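You operate a simulated robot arm through the tools that you are given. There is no shell and no other tool.

You are at the controls of a simulated two-armed robot. One attempt, no reset.

Task
Pick up the oil bottle with the smallest size on its label from the top of the front table with one hand, pass it to the other hand and put it on the shelf of the blue cart. Put one of the batteries from the lower board of the side shelves on the bottom board of the back shelves. Do these in any order. Set down upright: oil bottle.

Only the result counts: the job must be done as asked and must still hold three seconds after the hand-in. Knocking over, shifting, dropping, spilling or breaking anything else fails it.

Robot
Two 7-joint arms with two-finger parallel grippers on one trunk, on a base that drives. Base frame: it is fixed to the floor where the robot stands at the start and does not move with it; the origin is under the middle of the robot, x ahead of it, y to its left, z up; the surface under the hand at the start is at about z = 0.88. Lengths are in m, angles in degrees, forces in N, time in s.
The left shoulder is at the start at [0.07, 0.188, 1.24], the right one opposite. With the tool pointing down near the work surface each hand reaches from about 0.3 to 0.8 m from the robot's upright axis, wherever it stands, measured 20 degrees to its own side. Places, roughly: battery [-8.25, 3, 0.75]; bottom board of the back shelves [-9.4, 1.9, 0.6]; shelf of the blue cart [-4.4, -0.6, 0.2]. Payload 3.91 kg a hand.
The TCP of each hand is the grasp point between the finger pads, 0.03 m short of the fingertips. In the tool frame z runs along the fingers and y along their closing line. Largest opening 0.11 m; finger width 0.02, thickness 0.01; the body of the gripper, 0.048 by 0.112 m, starts 0.055 m behind the TCP.
Orientation is told as [roll, pitch, yaw] about the base's x, y, z axes, in that order, counted from this pose: with the fingers straight down and closing along the base's y, the tool's x points along the base's -x, its y along +y and its z along -z.

Tools
- The arms move only by the tool step_arm. It takes "left_rows", "right_rows" or both (then of equal length, played together; a hand with none holds still); each is a list of rows, each a list of 7 numbers: the shift along the base's x, y, z in cm, then the turn, a rotation vector about the base's x, y, z in degrees, then the finger opening in cm, from 0 to 11. In form: [[dx, dy, dz, wx, wy, wz, hand], ...]. A call has 1 to 20 rows; each row shifts and turns the commanded pose from where the row before left it. Each row takes 0.2 s and may step no farther than 0.05 m and 8.6 degrees from the row before; otherwise, or with a gripper value out of range, the whole call is refused. Where a pose cannot be reached the arm comes as near as it can. A force on the tool above 40 N (or 10 N above the force at the start of the call, whichever is more), or a blocked arm, ends the call early, and 0.2 s more pass. Each finger travels about 0.072 m/s and halts on what it meets, pressing with about 32 N; the grip force reading is that of the motor and also rises with nothing between the fingers. The clock runs only during rows and for 0.2 s after the last one: add rows that do not move to give the fingers time. The reply holds the time, the measured pose of the TCP, the force on the tool along the base axes, the opening and the grip force, in the units named above and with some noise, with the torque about the TCP (base axes, N m) and any sound that the robot's microphone picked up, and new pictures: "views" is both (left out), scene, wrist or none (wrist: the cameras of the hands that moved).
- Cameras (640 x 400 px; columns grow to the right, rows downward): "scene" is now at [0.1365, 0.0093, 1.4815]; the picture's right is [0.03, -1.00, -0.00], its down [-0.60, -0.02, -0.80] and it looks along [0.80, 0.02, -0.60] (base axes); focal length 285 px, centre (320, 200). "left" rides on the left gripper at [0.072, -0.017, -0.103] in its tool frame; the picture's right is [0.23, 0.97, 0.00], its down [-0.76, 0.18, -0.62] and it looks along [-0.61, 0.14, 0.78] (tool axes); focal length 222 px, centre (320, 200). "right" rides on the right gripper at [0.072, 0.017, -0.103] in its tool frame; the picture's right is [-0.23, 0.97, 0.00], its down [-0.76, -0.18, -0.62] and it looks along [-0.61, -0.14, 0.78] (tool axes); focal length 222 px, centre (320, 200). There is no depth. A picture from a camera that has moved, and an enlarged one, comes with that camera's place and axes in the base frame and with its lens. The place of the scene camera against the robot may be out by one fixed shift of up to 0.025 m in any direction.
- raise_lower(by): slides the trunk up (or, below 0, down) by that many m; the arms and the scene camera ride with it, the base frame stays. It gives what a move gives, with no picture.
- steer(legs): drives the robot by 1 to 6 legs, each [ahead, turn to the left] in m and degrees, along the robot's own axes; the way and the turn of a leg run together, so that a leg with both is an arc; at most 1.5 m and 180 degrees a leg. The arms and the cameras ride along, it lands a little off, and it stops where it bumps. It gives what a move gives, and a new picture of the scene camera.
- pan_tilt(pan, tilt): turns the head with the scene camera to pan (to the left, within 86 degrees either way) and tilt (down, from -29 to 69), counted from straight ahead of the robot. It gives what a move gives, and a new picture of the scene camera.
- zoom(camera, box): a new picture of the part [left, top, right, bottom] of that camera's present view, enlarged. The clock stands still meanwhile.
- close_job(): hands the job in; it is judged then, once.

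Places have to be worked out from the pictures, the camera data and where the tool is seen. Open the grippers and draw the arms clear of the work before you hand the job in, unless the task says otherwise.

The tools are called after ">>>" as name(argument=value, ...) on one line, values as JSON. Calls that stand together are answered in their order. step_arm: Moves the arms, as the interface text tells. Its arguments: {"type":"object","properties":{"left_rows":{"type":"array"},"right_rows":{"type":"array"},"views":{"type":"string","enum":["both","scene","wrist","none"]}},"required":[]} The other tools are called the same way: raise_lower (by) slides the trunk up or down; steer (legs) drives the base; pan_tilt (pan, tilt) turns the head that bears the scene camera; zoom (camera, box) takes an enlarged picture of a part of a camera's view; close_job () hands the job in.

At the start:

```text
clock: 0.0
left_eef_pos: [0.622, 0.121, 1.1348]
left_tool_rot: [0.0, 0.0, 0.1]
left_contact_force: [0.7, 0.7, -1.2]
left_torque: [-0.01, 0.02, 0.0]
left_grip_width: 0.1097
left_finger_force: 0.1
right_eef_pos: [0.5646, -0.3337, 1.1306]
right_tool_rot: [0.0, 0.0, -0.1]
right_contact_force: [-0.2, 0.1, 0.4]
right_torque: [0.02, -0.01, -0.02]
right_grip_width: 0.1101
right_finger_force: 0.1
trunk travel left (down, up): [-0.75, 0.19]
robot x, y, heading: [-0.0011, -0.0025, 0.0]
head pan, tilt: [1.7, 37.0]
```

scene: 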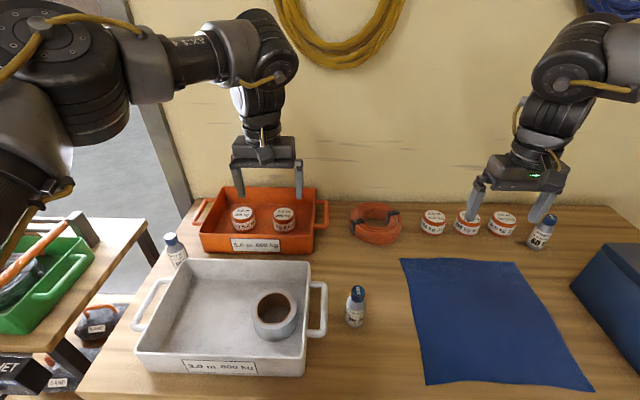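
right: 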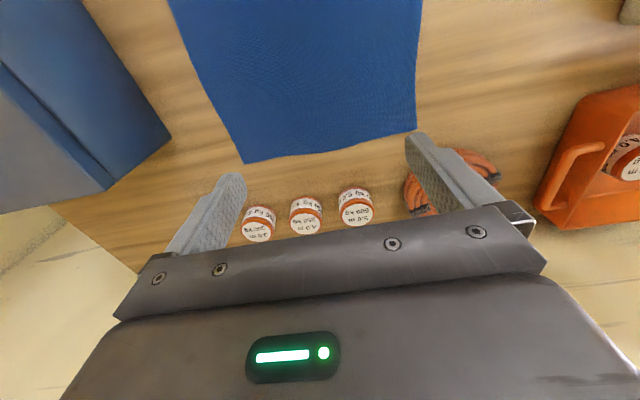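
left: 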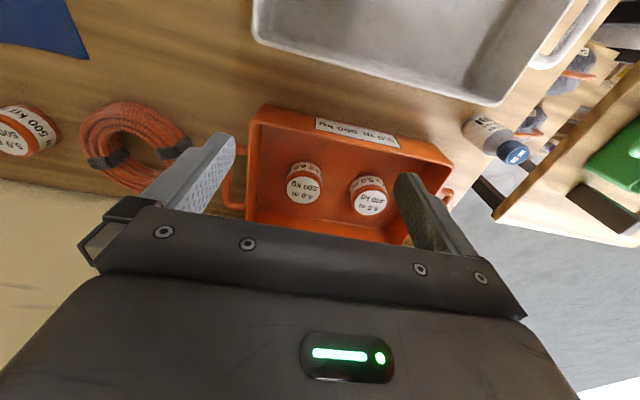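

I see three small bottles with blue caps on the front table: near (175,250), (355,305) and (541,232). I'll zoom into each to read the labels.

>>> zoom(camera="scene", box=[325, 275, 389, 335])

>>> zoom(camera="scene", box=[510, 205, 574, 255])

>>> zoom(camera="scene", box=[145, 225, 209, 275])

>>> zoom(camera="left", box=[450, 100, 550, 180])

```text
6.67 times, centred on (357, 305) of scene
camera zoom: at [0.1365, 0.0093, 1.4815], right [0.03, -1.0, 0.0], down [-0.6, -0.02, -0.8], along [0.8, 0.02, -0.6], focal length 1899 px, centre (73, -500)
```

zoom: 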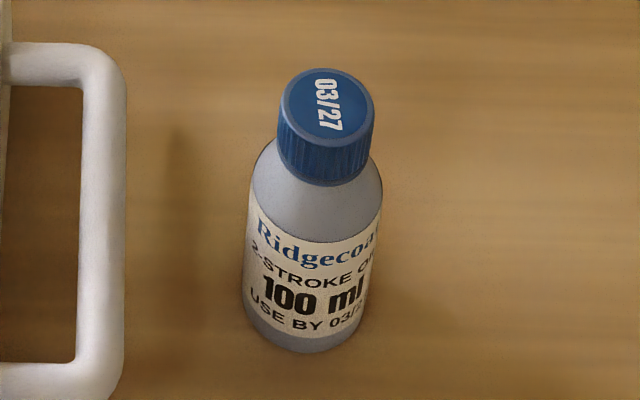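

```text
8.00 times, centred on (542, 230) of scene
camera zoom: at [0.1365, 0.0093, 1.4815], right [0.03, -1.0, 0.0], down [-0.6, -0.02, -0.8], along [0.8, 0.02, -0.6], focal length 2279 px, centre (-1456, -40)
```

zoom: 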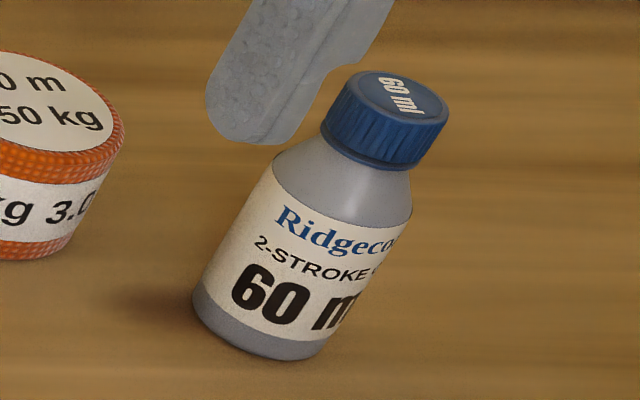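

```text
8.00 times, centred on (177, 250) of scene
camera zoom: at [0.1365, 0.0093, 1.4815], right [0.03, -1.0, 0.0], down [-0.6, -0.02, -0.8], along [0.8, 0.02, -0.6], focal length 2279 px, centre (1464, -200)
```

zoom: 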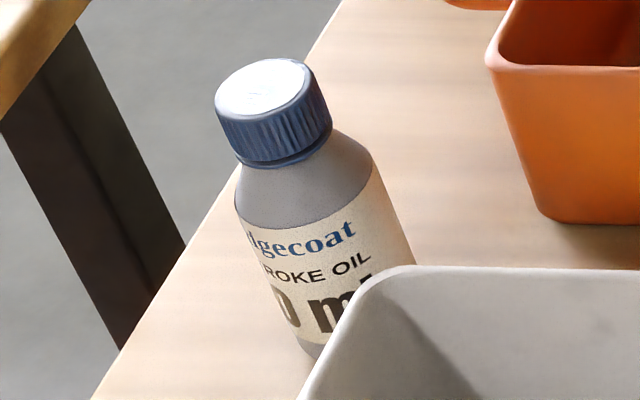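

```text
5.00 times, centred on (500, 140) of left
camera zoom: at [0.5499, 0.1037, 1.2382], right [-0.23, 0.97, 0.0], down [0.76, 0.18, 0.62], along [0.61, 0.14, -0.78], focal length 1111 px, centre (-580, 500)
```

zoom: 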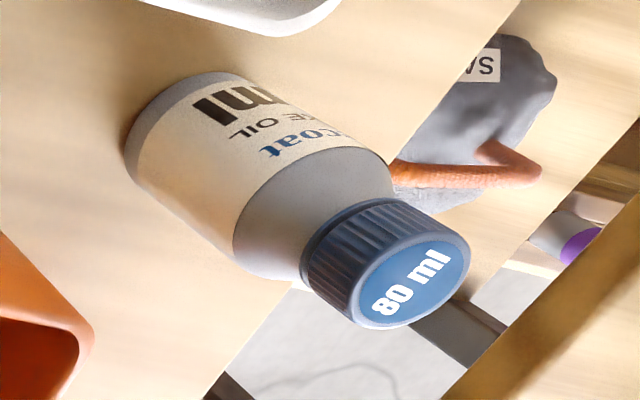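

The bottles read 100 ml (middle), 60 ml (right) and 80 ml (left). I'll look around to check whether the table has other bottles and to see the environment.

>>> pan_tilt(pan=-40, tilt=40)

>>> pan_tilt(pan=45, tilt=40)

>>> pan_tilt(pan=0, tilt=60)

>>> pan_tilt(pan=85, tilt=15)

>>> pan_tilt(pan=-85, tilt=15)

```text
clock: 1.1
left_eef_pos: [0.6212, 0.1223, 1.1342]
left_tool_rot: [0.1, 0.0, 0.0]
left_contact_force: [-0.7, 0.0, -0.1]
left_torque: [0.03, 0.01, -0.01]
left_grip_width: 0.11
left_finger_force: 0.0
right_eef_pos: [0.5653, -0.3333, 1.1297]
right_tool_rot: [0.0, 0.0, 0.1]
right_contact_force: [0.3, 0.5, 1.0]
right_torque: [0.03, -0.03, 0.01]
right_grip_width: 0.1101
right_finger_force: 0.1
trunk travel left (down, up): [-0.75, 0.19]
robot x, y, heading: [0.0016, 0.0026, -0.0]
head pan, tilt: [-40.0, 40.0]
camera scene: at [0.1148, -0.0478, 1.477], right [-0.64, -0.77, 0.0], down [-0.49, 0.41, -0.77], along [0.59, -0.49, -0.64], focal length 285 px, centre (320, 200)
```

scene: 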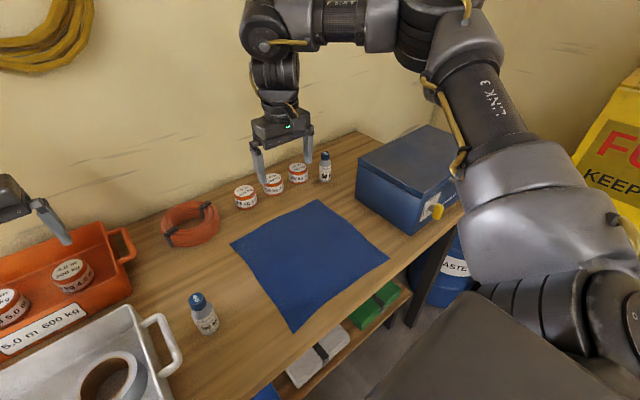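

```text
clock: 2.7
left_eef_pos: [0.6217, 0.1204, 1.1346]
left_tool_rot: [0.0, 0.0, 0.1]
left_contact_force: [0.4, 0.1, -0.4]
left_torque: [0.03, 0.01, 0.02]
left_grip_width: 0.1102
left_finger_force: 0.1
right_eef_pos: [0.5652, -0.3334, 1.1309]
right_tool_rot: [0.0, 0.1, -0.1]
right_contact_force: [-0.1, -0.3, 0.1]
right_torque: [0.01, 0.0, -0.01]
right_grip_width: 0.11
right_finger_force: 0.0
trunk travel left (down, up): [-0.75, 0.19]
robot x, y, heading: [0.0031, 0.0002, 0.1]
head pan, tilt: [45.0, 40.0]
camera scene: at [0.1098, 0.0668, 1.477], right [0.71, -0.71, 0.0], down [-0.46, -0.45, -0.77], along [0.54, 0.54, -0.64], focal length 285 px, centre (320, 200)
```

scene: 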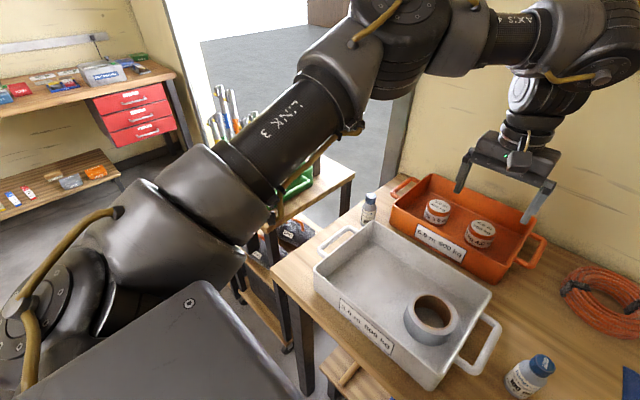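

```text
clock: 3.8
left_eef_pos: [0.6213, 0.1202, 1.1344]
left_tool_rot: [-0.1, 0.0, 0.0]
left_contact_force: [-0.6, 0.4, -0.9]
left_torque: [0.01, -0.03, 0.01]
left_grip_width: 0.1099
left_finger_force: 0.1
right_eef_pos: [0.5662, -0.3349, 1.131]
right_tool_rot: [-0.1, 0.0, 0.1]
right_contact_force: [0.1, 1.1, -0.3]
right_torque: [0.0, 0.0, 0.02]
right_grip_width: 0.1097
right_finger_force: 0.0
trunk travel left (down, up): [-0.75, 0.19]
robot x, y, heading: [-0.0018, 0.0012, 0.2]
head pan, tilt: [0.0, 60.0]
camera scene: at [0.1163, 0.0068, 1.4502], right [0.0, -1.0, 0.0], down [-0.87, 0.0, -0.5], along [0.5, 0.0, -0.87], focal length 285 px, centre (320, 200)
```

scene: 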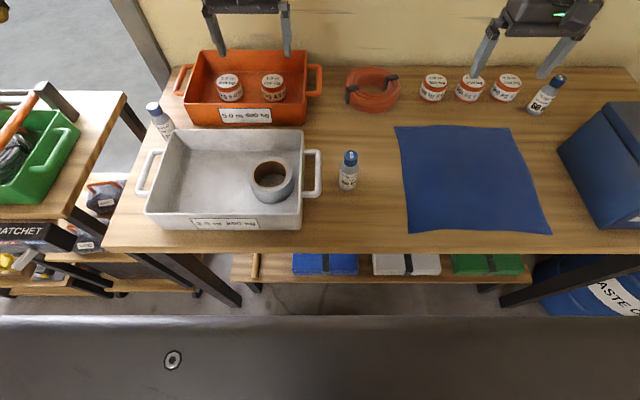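

```text
clock: 5.4
left_eef_pos: [0.6217, 0.121, 1.1345]
left_tool_rot: [0.1, 0.0, 0.0]
left_contact_force: [0.0, 0.3, 0.4]
left_torque: [-0.03, 0.02, 0.03]
left_grip_width: 0.1102
left_finger_force: 0.1
right_eef_pos: [0.5643, -0.3351, 1.1298]
right_tool_rot: [0.0, 0.0, 0.0]
right_contact_force: [1.7, -0.4, -0.3]
right_torque: [0.01, -0.02, -0.02]
right_grip_width: 0.1102
right_finger_force: 0.1
trunk travel left (down, up): [-0.75, 0.19]
robot x, y, heading: [-0.0005, 0.0012, 0.1]
head pan, tilt: [85.0, 15.0]
camera scene: at [0.0578, 0.0998, 1.5165], right [1.0, -0.09, 0.0], down [-0.02, -0.26, -0.97], along [0.08, 0.96, -0.26], focal length 285 px, centre (320, 200)
```

scene: 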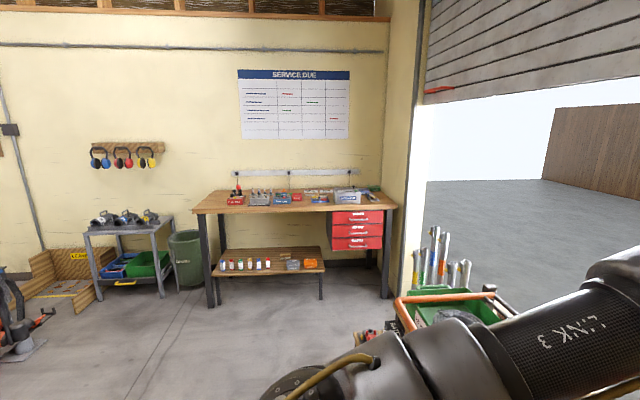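

```text
clock: 8.0
left_eef_pos: [0.6206, 0.1205, 1.135]
left_tool_rot: [0.0, 0.0, 0.0]
left_contact_force: [0.1, 0.2, 0.1]
left_torque: [-0.01, 0.0, 0.0]
left_grip_width: 0.1101
left_finger_force: 0.0
right_eef_pos: [0.5647, -0.3336, 1.1311]
right_tool_rot: [0.0, 0.0, 0.0]
right_contact_force: [-0.4, -0.9, 0.3]
right_torque: [0.0, 0.02, 0.0]
right_grip_width: 0.11
right_finger_force: 0.1
trunk travel left (down, up): [-0.75, 0.19]
robot x, y, heading: [0.0003, -0.0024, 0.1]
head pan, tilt: [-85.0, 15.0]
camera scene: at [0.0578, -0.0863, 1.5165], right [-1.0, -0.09, 0.0], down [-0.02, 0.26, -0.97], along [0.08, -0.96, -0.26], focal length 285 px, centre (320, 200)
```

scene: 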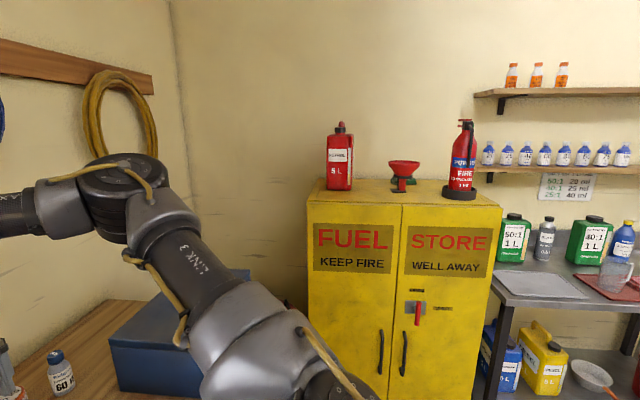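

The target is the 60 ml bottle on the right, which I judge to be at about (0.73, -0.59) with its base at z 0.88 and a height of about 0.10. That is beyond reach from here, so I'll turn a little and look behind the robot before repositioning.

>>> steer(legs=[[0, 30]])

>>> pan_tilt(pan=86, tilt=20)

```text
clock: 9.8
left_eef_pos: [0.4753, 0.4166, 1.1354]
left_tool_rot: [0.0, 0.0, 30.2]
left_contact_force: [0.1, -0.1, 0.4]
left_torque: [0.04, -0.01, 0.01]
left_grip_width: 0.1101
left_finger_force: 0.0
right_eef_pos: [0.6572, -0.0038, 1.13]
right_tool_rot: [0.0, -0.1, 30.2]
right_contact_force: [0.4, -1.0, 0.0]
right_torque: [0.01, -0.01, 0.02]
right_grip_width: 0.1103
right_finger_force: 0.0
trunk travel left (down, up): [-0.75, 0.19]
robot x, y, heading: [-0.0001, 0.0014, 30.3]
head pan, tilt: [-85.0, 15.0]
camera scene: at [0.0969, -0.0446, 1.5165], right [-0.82, -0.58, 0.0], down [-0.15, 0.21, -0.97], along [0.56, -0.79, -0.26], focal length 285 px, centre (320, 200)
```

scene: 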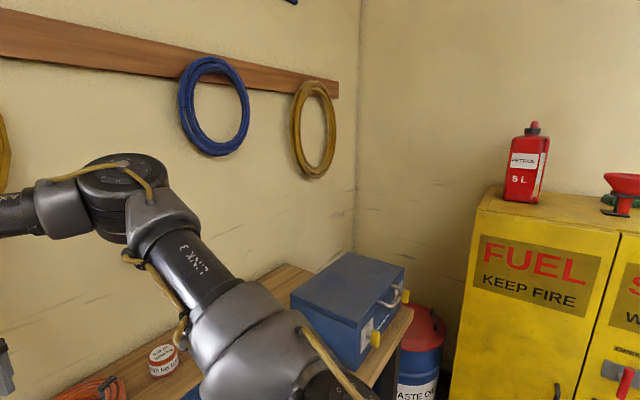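

```text
clock: 12.4
left_eef_pos: [0.4765, 0.4175, 1.1359]
left_tool_rot: [0.0, 0.0, 30.2]
left_contact_force: [-0.9, 0.5, -0.7]
left_torque: [-0.01, -0.03, 0.0]
left_grip_width: 0.1101
left_finger_force: 0.0
right_eef_pos: [0.6561, -0.0044, 1.1302]
right_tool_rot: [0.0, -0.1, 30.2]
right_contact_force: [-0.1, 0.3, 0.3]
right_torque: [0.02, -0.03, 0.01]
right_grip_width: 0.1101
right_finger_force: 0.1
trunk travel left (down, up): [-0.75, 0.19]
robot x, y, heading: [-0.0014, 0.0034, 30.1]
head pan, tilt: [85.9, 20.0]
camera scene: at [0.0018, 0.1157, 1.5084], right [0.9, 0.44, 0.0], down [0.15, -0.31, -0.94], along [-0.41, 0.84, -0.34], focal length 285 px, centre (320, 200)
```

scene: 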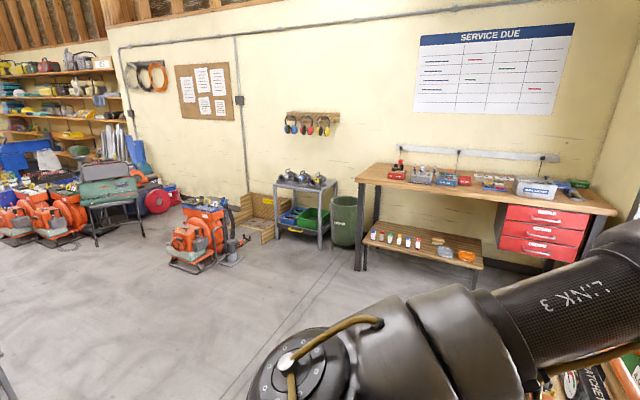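

The rear left is open floor. Next I'll turn to the right side to check the rear right.

>>> steer(legs=[[0, -60]])

>>> pan_tilt(pan=-86, tilt=30)

```text
clock: 15.5
left_eef_pos: [0.5969, -0.212, 1.1351]
left_tool_rot: [0.0, 0.0, -30.6]
left_contact_force: [0.6, -0.1, -0.4]
left_torque: [-0.01, -0.02, 0.03]
left_grip_width: 0.11
left_finger_force: 0.0
right_eef_pos: [0.3163, -0.5762, 1.1301]
right_tool_rot: [0.0, 0.0, -30.7]
right_contact_force: [0.0, 0.6, -0.3]
right_torque: [0.04, -0.01, 0.01]
right_grip_width: 0.1103
right_finger_force: 0.0
trunk travel left (down, up): [-0.75, 0.19]
robot x, y, heading: [-0.0004, 0.0022, -30.7]
head pan, tilt: [85.9, 20.0]
camera scene: at [0.0958, 0.0579, 1.5084], right [0.82, -0.57, 0.0], down [-0.2, -0.28, -0.94], along [0.54, 0.77, -0.34], focal length 285 px, centre (320, 200)
```

scene: 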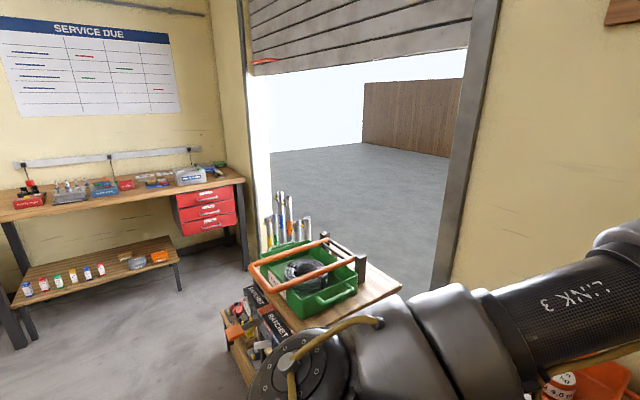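

```text
clock: 18.1
left_eef_pos: [0.5974, -0.2131, 1.1341]
left_tool_rot: [0.1, 0.1, -30.7]
left_contact_force: [-1.8, 0.8, 0.1]
left_torque: [-0.04, 0.02, -0.03]
left_grip_width: 0.11
left_finger_force: 0.1
right_eef_pos: [0.3164, -0.5753, 1.1299]
right_tool_rot: [0.0, 0.0, -30.7]
right_contact_force: [0.0, 0.3, 0.2]
right_torque: [-0.01, 0.01, -0.03]
right_grip_width: 0.1099
right_finger_force: 0.1
trunk travel left (down, up): [-0.75, 0.19]
robot x, y, heading: [0.0, -0.0, -30.6]
head pan, tilt: [-85.9, 30.0]
camera scene: at [0.0021, -0.0998, 1.4923], right [-0.89, 0.45, 0.0], down [0.22, 0.45, -0.87], along [-0.39, -0.77, -0.5], focal length 285 px, centre (320, 200)
```

scene: 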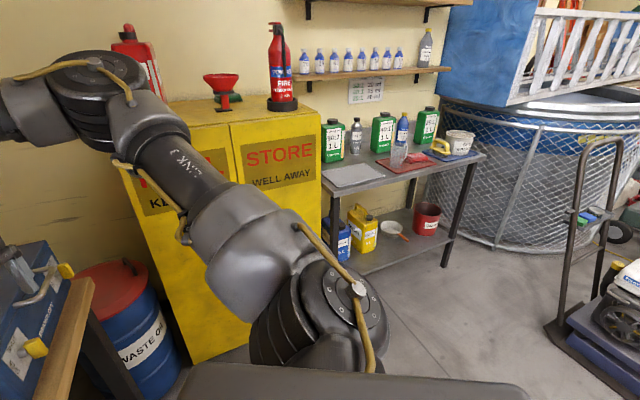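

The rear right is clear for more than 1.5 m, and the cabinet front is at about y = -1.18. I'll straighten up, back off, and do an S-curve to stand about 0.38 m further right.

>>> steer(legs=[[0, 30.6], [-0.61, 0]])

>>> pan_tilt(pan=-15, tilt=40)

```text
clock: 23.1
left_eef_pos: [-0.0008, 0.1271, 1.1337]
left_tool_rot: [0.0, 0.1, 0.9]
left_contact_force: [0.2, 0.1, 0.1]
left_torque: [-0.03, -0.03, 0.02]
left_grip_width: 0.1096
left_finger_force: 0.0
right_eef_pos: [-0.0493, -0.3279, 1.1293]
right_tool_rot: [0.0, 0.1, 0.8]
right_contact_force: [0.1, 0.4, -0.4]
right_torque: [-0.01, 0.01, 0.03]
right_grip_width: 0.1098
right_finger_force: 0.0
trunk travel left (down, up): [-0.75, 0.19]
robot x, y, heading: [-0.6209, -0.001, 1.1]
head pan, tilt: [-85.9, 30.0]
camera scene: at [-0.5617, -0.0862, 1.4923], right [-1.0, -0.09, 0.0], down [-0.04, 0.5, -0.87], along [0.07, -0.86, -0.5], focal length 285 px, centre (320, 200)
```

scene: 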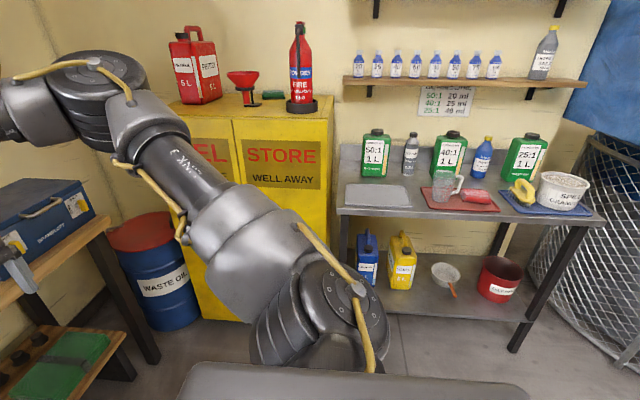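

```text
clock: 24.5
left_eef_pos: [-0.0007, 0.1276, 1.1352]
left_tool_rot: [0.0, 0.0, 0.8]
left_contact_force: [-0.8, 0.3, -0.4]
left_torque: [0.03, -0.01, 0.01]
left_grip_width: 0.1098
left_finger_force: 0.1
right_eef_pos: [-0.0492, -0.3284, 1.1305]
right_tool_rot: [0.0, 0.0, 0.9]
right_contact_force: [-0.8, 0.3, 0.1]
right_torque: [0.0, -0.02, 0.0]
right_grip_width: 0.1102
right_finger_force: 0.1
trunk travel left (down, up): [-0.75, 0.19]
robot x, y, heading: [-0.6215, -0.0018, 0.9]
head pan, tilt: [-15.0, 40.0]
camera scene: at [-0.4878, -0.0168, 1.477], right [-0.24, -0.97, 0.0], down [-0.62, 0.16, -0.77], along [0.74, -0.19, -0.64], focal length 285 px, centre (320, 200)
```

scene: 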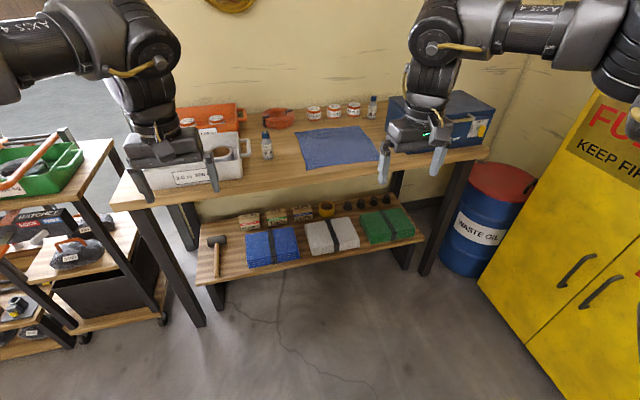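

The robot is now at (-0.62, 0) with clear floor ahead. I'll run the S-curve to about (0.03, -0.38), facing the table.

>>> steer(legs=[[0.392, -61.5], [0.392, 60.6]])

>>> pan_tilt(pan=-5, tilt=40)

```text
clock: 30.3
left_eef_pos: [0.6542, -0.24, 1.1346]
left_tool_rot: [0.0, 0.0, 1.0]
left_contact_force: [-0.3, 1.3, 0.1]
left_torque: [-0.02, 0.04, 0.01]
left_grip_width: 0.1101
left_finger_force: 0.0
right_eef_pos: [0.6055, -0.6967, 1.1303]
right_tool_rot: [0.1, 0.0, 0.9]
right_contact_force: [-0.9, 0.3, 0.7]
right_torque: [-0.01, -0.05, 0.01]
right_grip_width: 0.1099
right_finger_force: 0.2
trunk travel left (down, up): [-0.75, 0.19]
robot x, y, heading: [0.03, -0.3739, 0.6]
head pan, tilt: [-15.0, 40.0]
camera scene: at [0.1673, -0.3879, 1.477], right [-0.25, -0.97, 0.0], down [-0.62, 0.16, -0.77], along [0.74, -0.19, -0.64], focal length 285 px, centre (320, 200)
```

scene: 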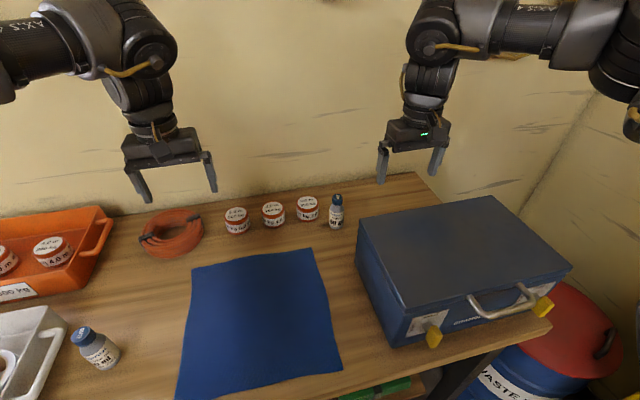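

```text
clock: 31.0
left_eef_pos: [0.6557, -0.2404, 1.1355]
left_tool_rot: [0.0, 0.0, 0.9]
left_contact_force: [0.2, -0.1, 0.4]
left_torque: [0.0, 0.01, 0.02]
left_grip_width: 0.1098
left_finger_force: 0.1
right_eef_pos: [0.6063, -0.6973, 1.1307]
right_tool_rot: [0.0, 0.0, 0.9]
right_contact_force: [0.5, -0.2, -0.4]
right_torque: [-0.02, 0.03, 0.01]
right_grip_width: 0.11
right_finger_force: 0.0
trunk travel left (down, up): [-0.75, 0.19]
robot x, y, heading: [0.0358, -0.3722, 0.5]
head pan, tilt: [-5.0, 40.0]
camera scene: at [0.1707, -0.373, 1.4769], right [-0.07, -1.0, 0.0], down [-0.64, 0.05, -0.77], along [0.76, -0.06, -0.64], focal length 285 px, centre (320, 200)
```

scene: 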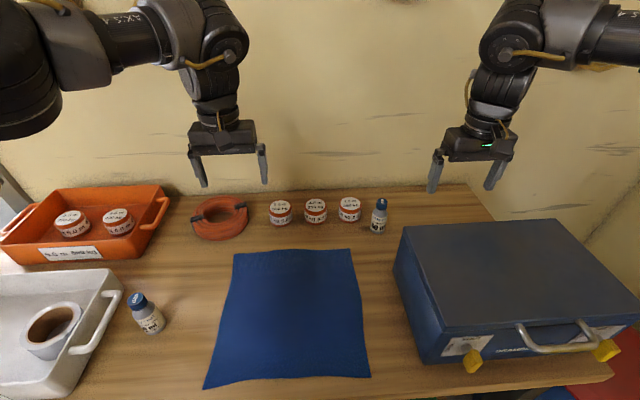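

The robot stands at about (0.03, -0.37) with the bottle in view. I'll zoom in on it to refine its location.

>>> zoom(camera="scene", box=[340, 185, 420, 245])

>>> zoom(camera="right", box=[200, 60, 520, 260])

```text
6.67 times, centred on (380, 215) of scene
camera zoom: at [0.1707, -0.373, 1.4769], right [-0.07, -1.0, 0.0], down [-0.64, 0.05, -0.77], along [0.76, -0.06, -0.64], focal length 1899 px, centre (-80, 100)
```

zoom: 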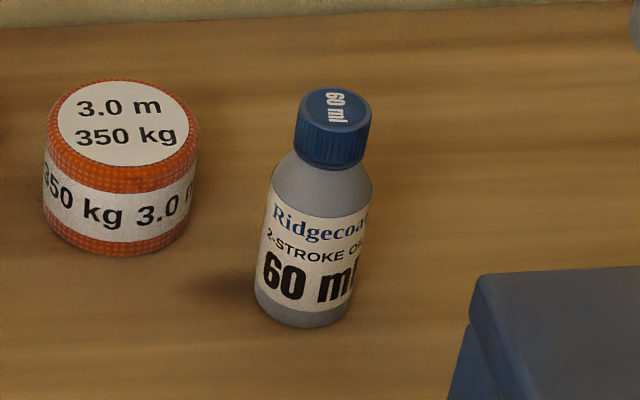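

```text
2.00 times, centred on (360, 160) of right
camera zoom: at [0.5339, -0.6814, 1.2336], right [0.21, 0.98, 0.0], down [0.77, -0.17, 0.62], along [0.61, -0.13, -0.78], focal length 444 px, centre (240, 280)
```

zoom: 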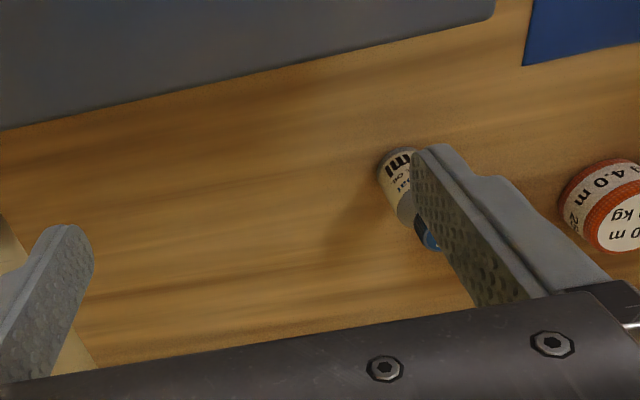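

Estimates put the bottle at about (0.73, -0.583), with diameter 0.045 and top at z 0.984. I'll move the right hand over it at a safe height to refine with the wrist camera.

>>> step_arm(right_rows=[[2.5, 2.85, 0, 0, 0, 0, 8], [2.5, 2.85, 0, 0, 0, 0, 8], [2.5, 2.85, 0, 0, 0, 0, 8], [2.5, 2.85, 0, 0, 0, 0, 8], [0, 0, 0, 0, 0, 0, 8]])

```text
clock: 32.2
left_eef_pos: [0.6546, -0.2426, 1.1355]
left_tool_rot: [-0.1, 0.0, 1.0]
left_contact_force: [0.0, 0.0, -0.2]
left_torque: [0.03, 0.0, 0.0]
left_grip_width: 0.1101
left_finger_force: 0.1
right_eef_pos: [0.7054, -0.5832, 1.131]
right_tool_rot: [0.2, 0.0, 1.0]
right_contact_force: [0.4, 0.4, -1.1]
right_torque: [0.02, -0.01, 0.01]
right_grip_width: 0.0798
right_finger_force: 0.1
trunk travel left (down, up): [-0.75, 0.19]
robot x, y, heading: [0.0375, -0.3759, 0.9]
head pan, tilt: [-5.0, 40.0]
camera scene: at [0.1696, -0.3749, 1.477], right [-0.07, -1.0, 0.0], down [-0.64, 0.05, -0.77], along [0.76, -0.06, -0.64], focal length 285 px, centre (320, 200)
camera right: at [0.6325, -0.5679, 1.2349], right [0.21, 0.98, 0.0], down [0.76, -0.17, 0.62], along [0.61, -0.13, -0.78], focal length 222 px, centre (320, 200)
```

scene: 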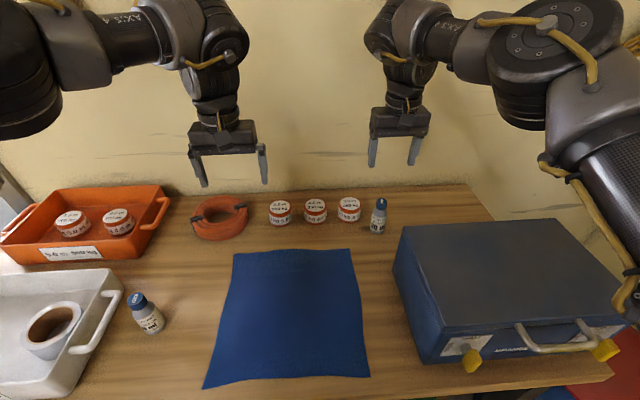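
right: 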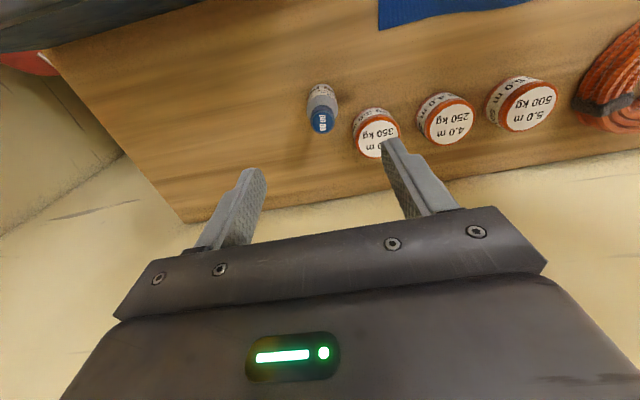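

>>> zoom(camera="right", box=[280, 60, 380, 140])

```text
5.00 times, centred on (330, 100) of right
camera zoom: at [0.6325, -0.5679, 1.2349], right [0.21, 0.98, 0.0], down [0.76, -0.17, 0.62], along [0.61, -0.13, -0.78], focal length 1111 px, centre (270, 700)
```

zoom: 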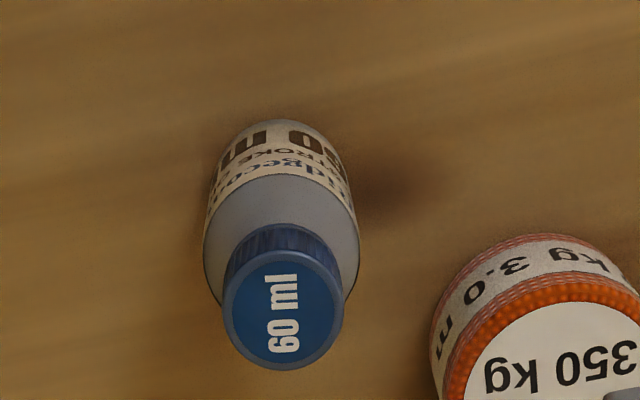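

The wrist camera puts the bottle at about (0.724, -0.582), with the cap top around z 0.97. I'll centre over it, drop to z ≈ 1.04 and look again.

>>> step_arm(right_rows=[[1.0, 0.0, -3, 0, 0, 0, 8], [0.9, 0.0, -3, 0, 0, 0, 8], [0, 0, -3, 0, 0, 0, 8], [0, 0, 0, 0, 0, 0, 8]])

>>> zoom(camera="scene", box=[340, 125, 440, 245])

```text
clock: 33.2
left_eef_pos: [0.6549, -0.2411, 1.1341]
left_tool_rot: [0.1, 0.0, 0.9]
left_contact_force: [0.0, -1.3, 0.3]
left_torque: [0.01, -0.02, -0.01]
left_grip_width: 0.1099
left_finger_force: 0.0
right_eef_pos: [0.7249, -0.5834, 1.0419]
right_tool_rot: [0.0, -0.1, 1.0]
right_contact_force: [-0.1, -0.3, 0.7]
right_torque: [0.0, 0.01, 0.04]
right_grip_width: 0.0797
right_finger_force: 0.1
trunk travel left (down, up): [-0.75, 0.19]
robot x, y, heading: [0.0384, -0.3762, 0.7]
head pan, tilt: [-5.0, 40.0]
camera scene: at [0.1704, -0.373, 1.4769], right [-0.07, -1.0, 0.0], down [-0.64, 0.05, -0.77], along [0.76, -0.06, -0.64], focal length 285 px, centre (320, 200)
camera right: at [0.6522, -0.5685, 1.1451], right [0.21, 0.98, 0.0], down [0.76, -0.17, 0.62], along [0.61, -0.13, -0.78], focal length 222 px, centre (320, 200)
```

scene: 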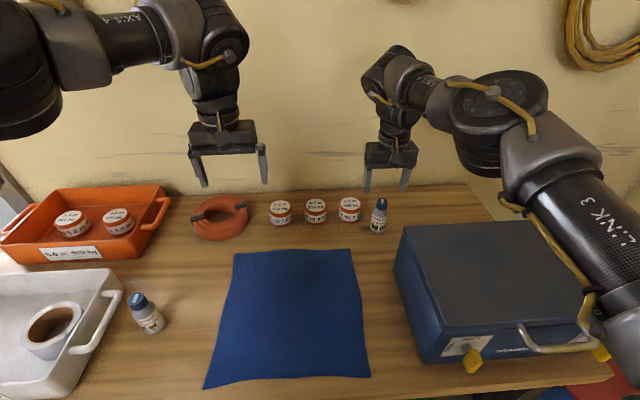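
right: 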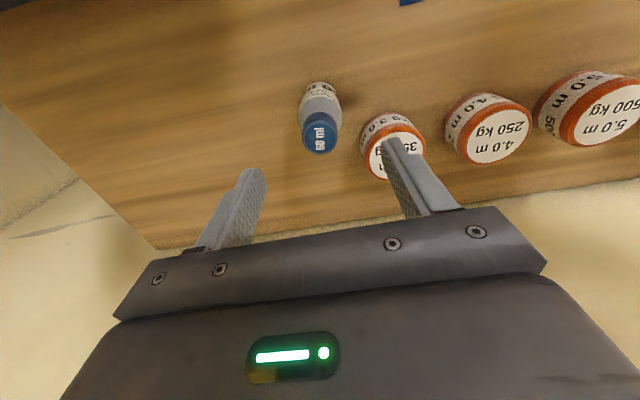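

```text
3.33 times, centred on (390, 185) of scene
camera zoom: at [0.1704, -0.373, 1.4769], right [-0.07, -1.0, 0.0], down [-0.64, 0.05, -0.77], along [0.76, -0.06, -0.64], focal length 950 px, centre (87, 250)
```

zoom: 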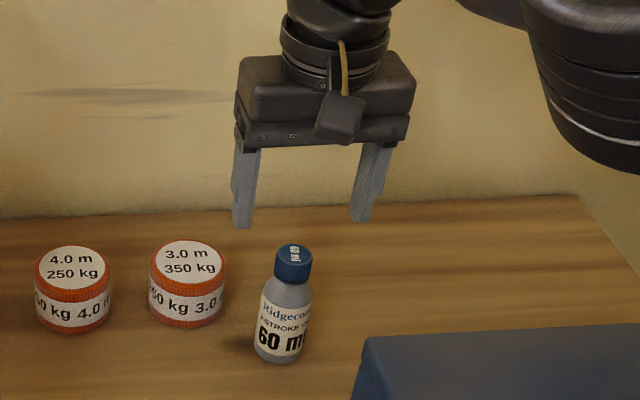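

The bottle is centred under the right hand, with both estimates agreeing at (0.725, -0.584). I'll descend to TCP z ≈ 0.953 with the fingers open and check before closing.

>>> step_arm(right_rows=[[0.1, 0, -3, 0, 0, 0, 8], [0, 0, -3, 0, 0, 0, 8], [0, 0, -2.9, 0, 0, 0, 8], [0, 0, 0, 0, 0, 0, 8]])

>>> zoom(camera="scene", box=[340, 125, 440, 245])

```text
clock: 34.2
left_eef_pos: [0.6542, -0.2414, 1.1342]
left_tool_rot: [0.0, 0.0, 1.0]
left_contact_force: [-0.9, 0.4, 0.0]
left_torque: [0.01, 0.02, -0.02]
left_grip_width: 0.1099
left_finger_force: 0.1
right_eef_pos: [0.7272, -0.5835, 0.9519]
right_tool_rot: [0.1, 0.0, 1.0]
right_contact_force: [-1.1, -0.2, 1.2]
right_torque: [0.02, -0.03, 0.01]
right_grip_width: 0.08
right_finger_force: 0.2
trunk travel left (down, up): [-0.75, 0.19]
robot x, y, heading: [0.0372, -0.3747, 0.8]
head pan, tilt: [-5.0, 40.0]
camera scene: at [0.1702, -0.3735, 1.477], right [-0.07, -1.0, 0.0], down [-0.64, 0.05, -0.77], along [0.76, -0.06, -0.64], focal length 285 px, centre (320, 200)
camera right: at [0.6538, -0.5687, 1.055], right [0.21, 0.98, 0.0], down [0.76, -0.17, 0.62], along [0.61, -0.13, -0.78], focal length 222 px, centre (320, 200)
```

scene: 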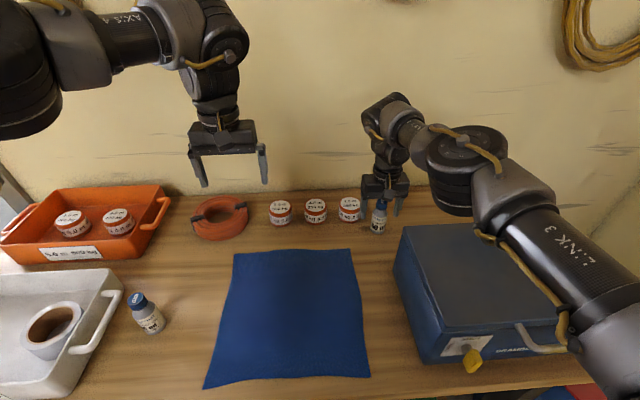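
right: 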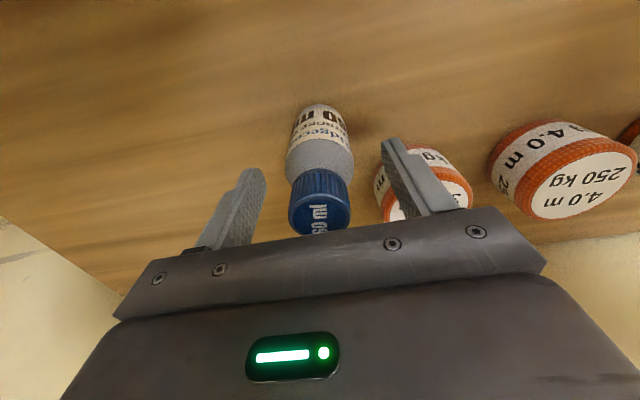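

```text
3.33 times, centred on (390, 185) of scene
camera zoom: at [0.1702, -0.3735, 1.477], right [-0.07, -1.0, 0.0], down [-0.64, 0.05, -0.77], along [0.76, -0.06, -0.64], focal length 950 px, centre (87, 250)
```

zoom: 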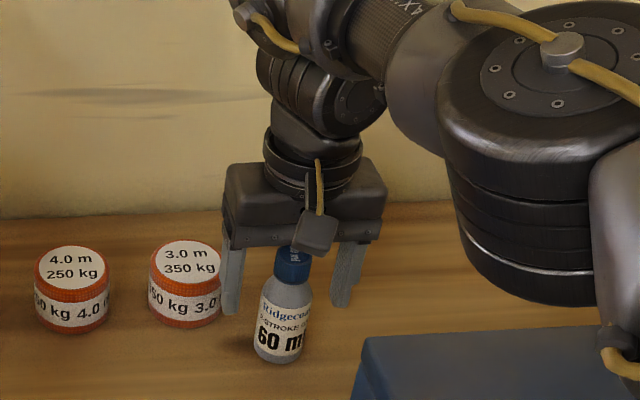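

The fingers straddle the bottle with the cap top at about z 0.973, below the palm. I'll close the right gripper now.

>>> step_arm(right_rows=[[0, 0, 0, 0, 0, 0, 4], [0, 0, 0, 0, 0, 0, 2], [0, 0, 0, 0, 0, 0, 2], [0, 0, 0, 0, 0, 0, 2]], views="wrist")

```text
clock: 35.2
left_eef_pos: [0.6553, -0.2401, 1.1337]
left_tool_rot: [0.0, 0.0, 1.1]
left_contact_force: [-1.0, 0.0, -0.8]
left_torque: [-0.01, 0.03, 0.01]
left_grip_width: 0.1098
left_finger_force: 0.1
right_eef_pos: [0.7268, -0.5829, 0.9525]
right_tool_rot: [-0.1, 0.0, 1.0]
right_contact_force: [0.1, 0.2, -0.2]
right_torque: [0.0, -0.01, 0.0]
right_grip_width: 0.0383
right_finger_force: 31.6
trunk travel left (down, up): [-0.75, 0.19]
robot x, y, heading: [0.033, -0.372, 0.7]
head pan, tilt: [-5.0, 40.0]
camera right: at [0.6539, -0.5686, 1.0551], right [0.21, 0.98, 0.0], down [0.76, -0.17, 0.62], along [0.61, -0.13, -0.78], focal length 222 px, centre (320, 200)
```

right: 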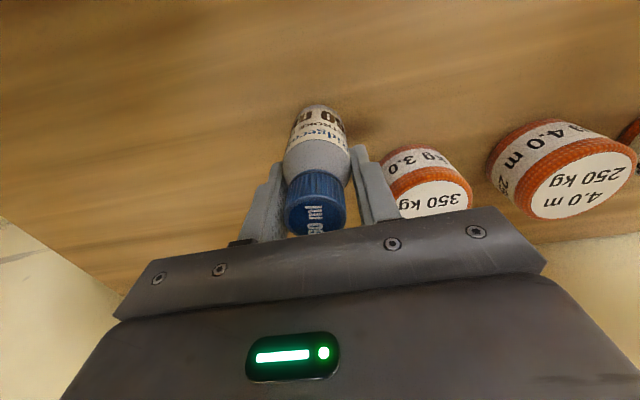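

The grip reads 31.6 N at a width of 3.8 cm, so the bottle is held. I'll lift it straight up and check.

>>> step_arm(right_rows=[[0, 0, 1.5, 0, 0, 0, 2], [0, 0, 3, 0, 0, 0, 2], [0, 0, 4, 0, 0, 0, 2], [0, 0, 4, 0, 0, 0, 2], [0, 0, 4, 0, 0, 0, 2], [0, 0, 4, 0, 0, 0, 2], [0, 0, 0, 0, 0, 0, 2]])

>>> zoom(camera="scene", box=[340, 85, 440, 205])

```text
clock: 36.8
left_eef_pos: [0.656, -0.2427, 1.1351]
left_tool_rot: [0.0, 0.1, 1.0]
left_contact_force: [-0.1, 1.4, 0.6]
left_torque: [0.01, -0.02, 0.01]
left_grip_width: 0.1102
left_finger_force: 0.1
right_eef_pos: [0.7271, -0.5845, 1.1358]
right_tool_rot: [0.1, 0.1, 0.9]
right_contact_force: [0.8, 0.5, -1.2]
right_torque: [0.0, -0.02, 0.0]
right_grip_width: 0.0385
right_finger_force: 32.0
right hand out of reach, approached as far as the arm can: row 6
trunk travel left (down, up): [-0.75, 0.19]
robot x, y, heading: [0.0347, -0.3773, 0.7]
head pan, tilt: [-5.0, 40.0]
camera scene: at [0.1716, -0.3739, 1.4768], right [-0.07, -1.0, 0.0], down [-0.64, 0.05, -0.77], along [0.76, -0.06, -0.64], focal length 285 px, centre (320, 200)
camera right: at [0.6539, -0.5684, 1.2385], right [0.21, 0.98, 0.0], down [0.76, -0.17, 0.62], along [0.61, -0.13, -0.78], focal length 222 px, centre (320, 200)
```

scene: 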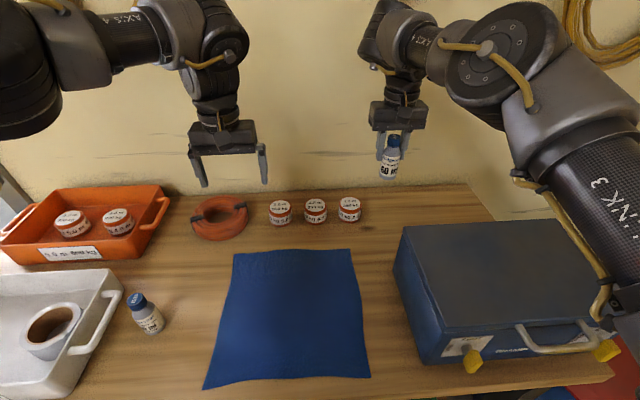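
right: 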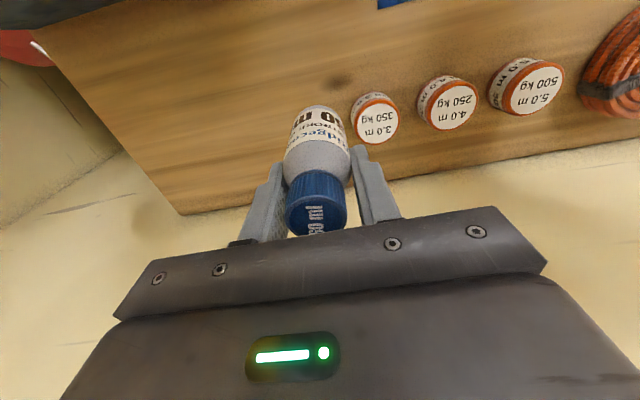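

```text
3.33 times, centred on (390, 145) of scene
camera zoom: at [0.1716, -0.3739, 1.4768], right [-0.07, -1.0, 0.0], down [-0.64, 0.05, -0.77], along [0.76, -0.06, -0.64], focal length 950 px, centre (87, 383)
```

zoom: 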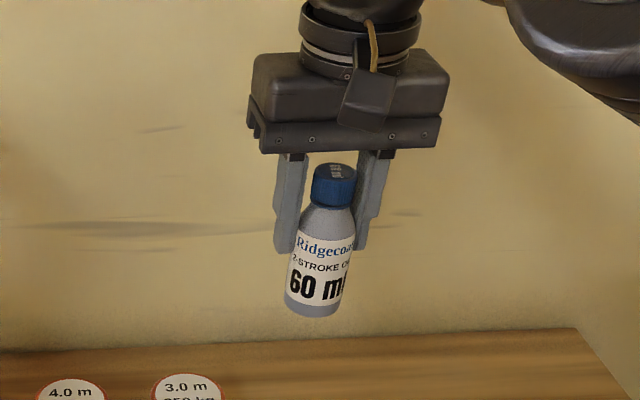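

The bottle is held upright in the right hand. I'll draw it back toward the body, then back the robot away from the table.

>>> step_arm(right_rows=[[-4, 0, 0, 0, 0, 0, 2], [-4, 0, 0, 0, 0, 0, 2], [-4, 0, 0, 0, 0, 0, 2], [-4, 0.5, 0, 0, 0, 0, 2], [-4, 0.5, 0, 0, 0, 0, 2], [0, 0, 0, 0, 0, 0, 2]], left_rows=[[-4, 0, 0, 0, 0, 0, 11], [-4, 0, 0, 0, 0, 0, 11], [-4, 1, 0, 0, 0, 0, 11], [-2, 1, 0, 0, 0, 0, 11], [0, 1, 0, 0, 0, 0, 11], [0, 0, 0, 0, 0, 0, 11]], views="scene")

>>> steer(legs=[[-0.75, 0]])

```text
clock: 38.2
left_eef_pos: [0.5375, -0.2191, 1.1324]
left_tool_rot: [-0.1, 0.0, 1.0]
left_contact_force: [-0.4, -0.4, -0.5]
left_torque: [0.0, 0.04, -0.01]
left_grip_width: 0.11
left_finger_force: 0.1
left hand out of reach, approached as far as the arm can: row 4
right_eef_pos: [0.5266, -0.5725, 1.1354]
right_tool_rot: [0.0, 0.0, 0.9]
right_contact_force: [0.4, -0.8, -1.3]
right_torque: [0.0, -0.04, 0.0]
right_grip_width: 0.0387
right_finger_force: 31.8
trunk travel left (down, up): [-0.75, 0.19]
robot x, y, heading: [0.0361, -0.3738, 0.7]
head pan, tilt: [-5.0, 40.0]
camera scene: at [0.1709, -0.3726, 1.4769], right [-0.07, -1.0, 0.0], down [-0.64, 0.05, -0.77], along [0.76, -0.06, -0.64], focal length 285 px, centre (320, 200)
```

scene: 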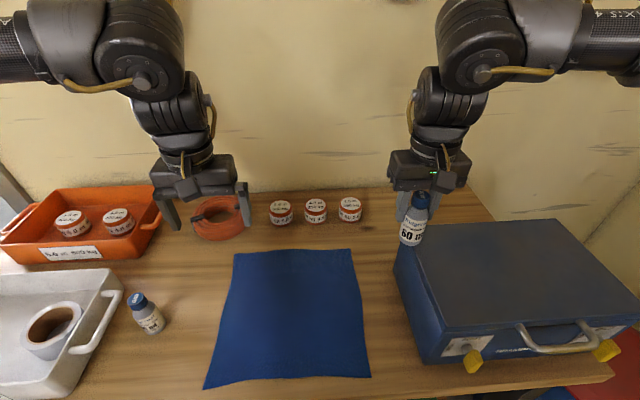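

```text
clock: 42.1
left_eef_pos: [-0.1918, -0.23, 1.1328]
left_tool_rot: [0.0, 0.0, 1.3]
left_contact_force: [-0.1, 0.5, 0.3]
left_torque: [-0.01, 0.0, 0.01]
left_grip_width: 0.1099
left_finger_force: 0.1
right_eef_pos: [-0.2013, -0.5824, 1.1356]
right_tool_rot: [0.0, 0.1, 1.3]
right_contact_force: [-1.2, 0.0, -1.0]
right_torque: [0.02, -0.01, 0.01]
right_grip_width: 0.0387
right_finger_force: 32.3
trunk travel left (down, up): [-0.75, 0.19]
robot x, y, heading: [-0.6935, -0.3867, 1.3]
head pan, tilt: [-5.0, 40.0]
camera scene: at [-0.5571, -0.3845, 1.4769], right [-0.07, -1.0, 0.0], down [-0.64, 0.04, -0.77], along [0.76, -0.05, -0.64], focal length 285 px, centre (320, 200)
```

scene: 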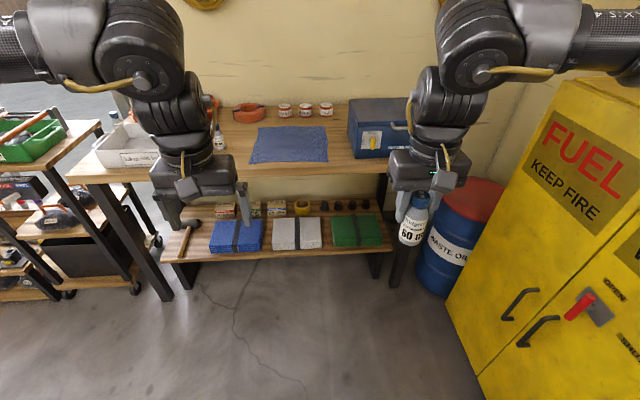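

Backed away and the bottle is still held. I'll turn left 90° toward the open floor, move ahead a little, and look toward the blue cart.

>>> steer(legs=[[0, 89], [0.35, 0]])

>>> pan_tilt(pan=86, tilt=22)

```text
clock: 48.1
left_eef_pos: [-0.8127, 0.4711, 1.134]
left_tool_rot: [0.0, 0.0, 88.4]
left_contact_force: [0.1, -0.8, -0.7]
left_torque: [-0.01, -0.01, 0.04]
left_grip_width: 0.1099
left_finger_force: 0.1
right_eef_pos: [-0.461, 0.444, 1.1368]
right_tool_rot: [0.0, 0.0, 88.2]
right_contact_force: [1.0, -0.5, -1.6]
right_torque: [0.03, 0.04, 0.04]
right_grip_width: 0.0383
right_finger_force: 32.1
trunk travel left (down, up): [-0.75, 0.19]
robot x, y, heading: [-0.6821, -0.0368, 88.1]
head pan, tilt: [-5.0, 40.0]
camera scene: at [-0.6704, 0.1049, 1.4771], right [0.99, -0.12, 0.0], down [-0.08, -0.64, -0.77], along [0.09, 0.76, -0.64], focal length 285 px, centre (320, 200)
```

scene: 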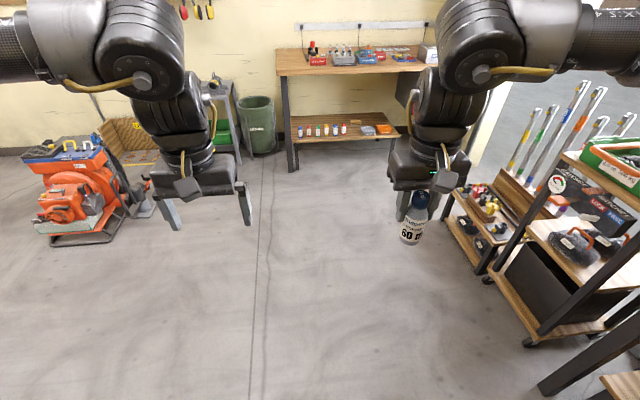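

```text
clock: 49.8
left_eef_pos: [-0.8125, 0.4723, 1.1345]
left_tool_rot: [0.0, -0.1, 88.3]
left_contact_force: [0.1, 0.4, 0.0]
left_torque: [0.01, 0.02, 0.01]
left_grip_width: 0.11
left_finger_force: 0.0
right_eef_pos: [-0.4593, 0.4449, 1.136]
right_tool_rot: [0.0, -0.1, 88.3]
right_contact_force: [-0.7, -0.4, -1.2]
right_torque: [0.02, 0.01, -0.02]
right_grip_width: 0.0385
right_finger_force: 31.7
trunk travel left (down, up): [-0.75, 0.19]
robot x, y, heading: [-0.6822, -0.0386, 88.0]
head pan, tilt: [85.9, 22.0]
camera scene: at [-0.7728, 0.0311, 1.5051], right [0.1, 0.99, 0.0], down [0.37, -0.04, -0.93], along [-0.92, 0.1, -0.37], focal length 285 px, centre (320, 200)
```

scene: 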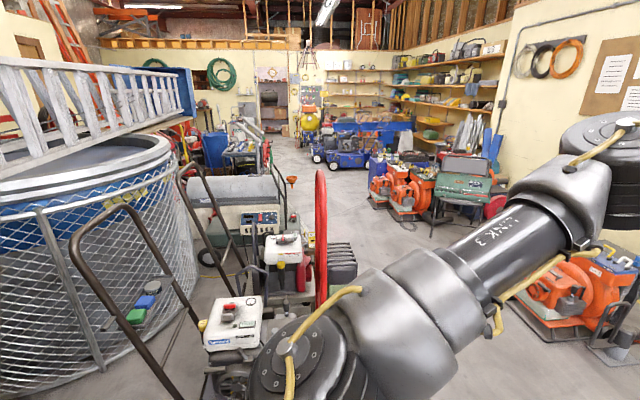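

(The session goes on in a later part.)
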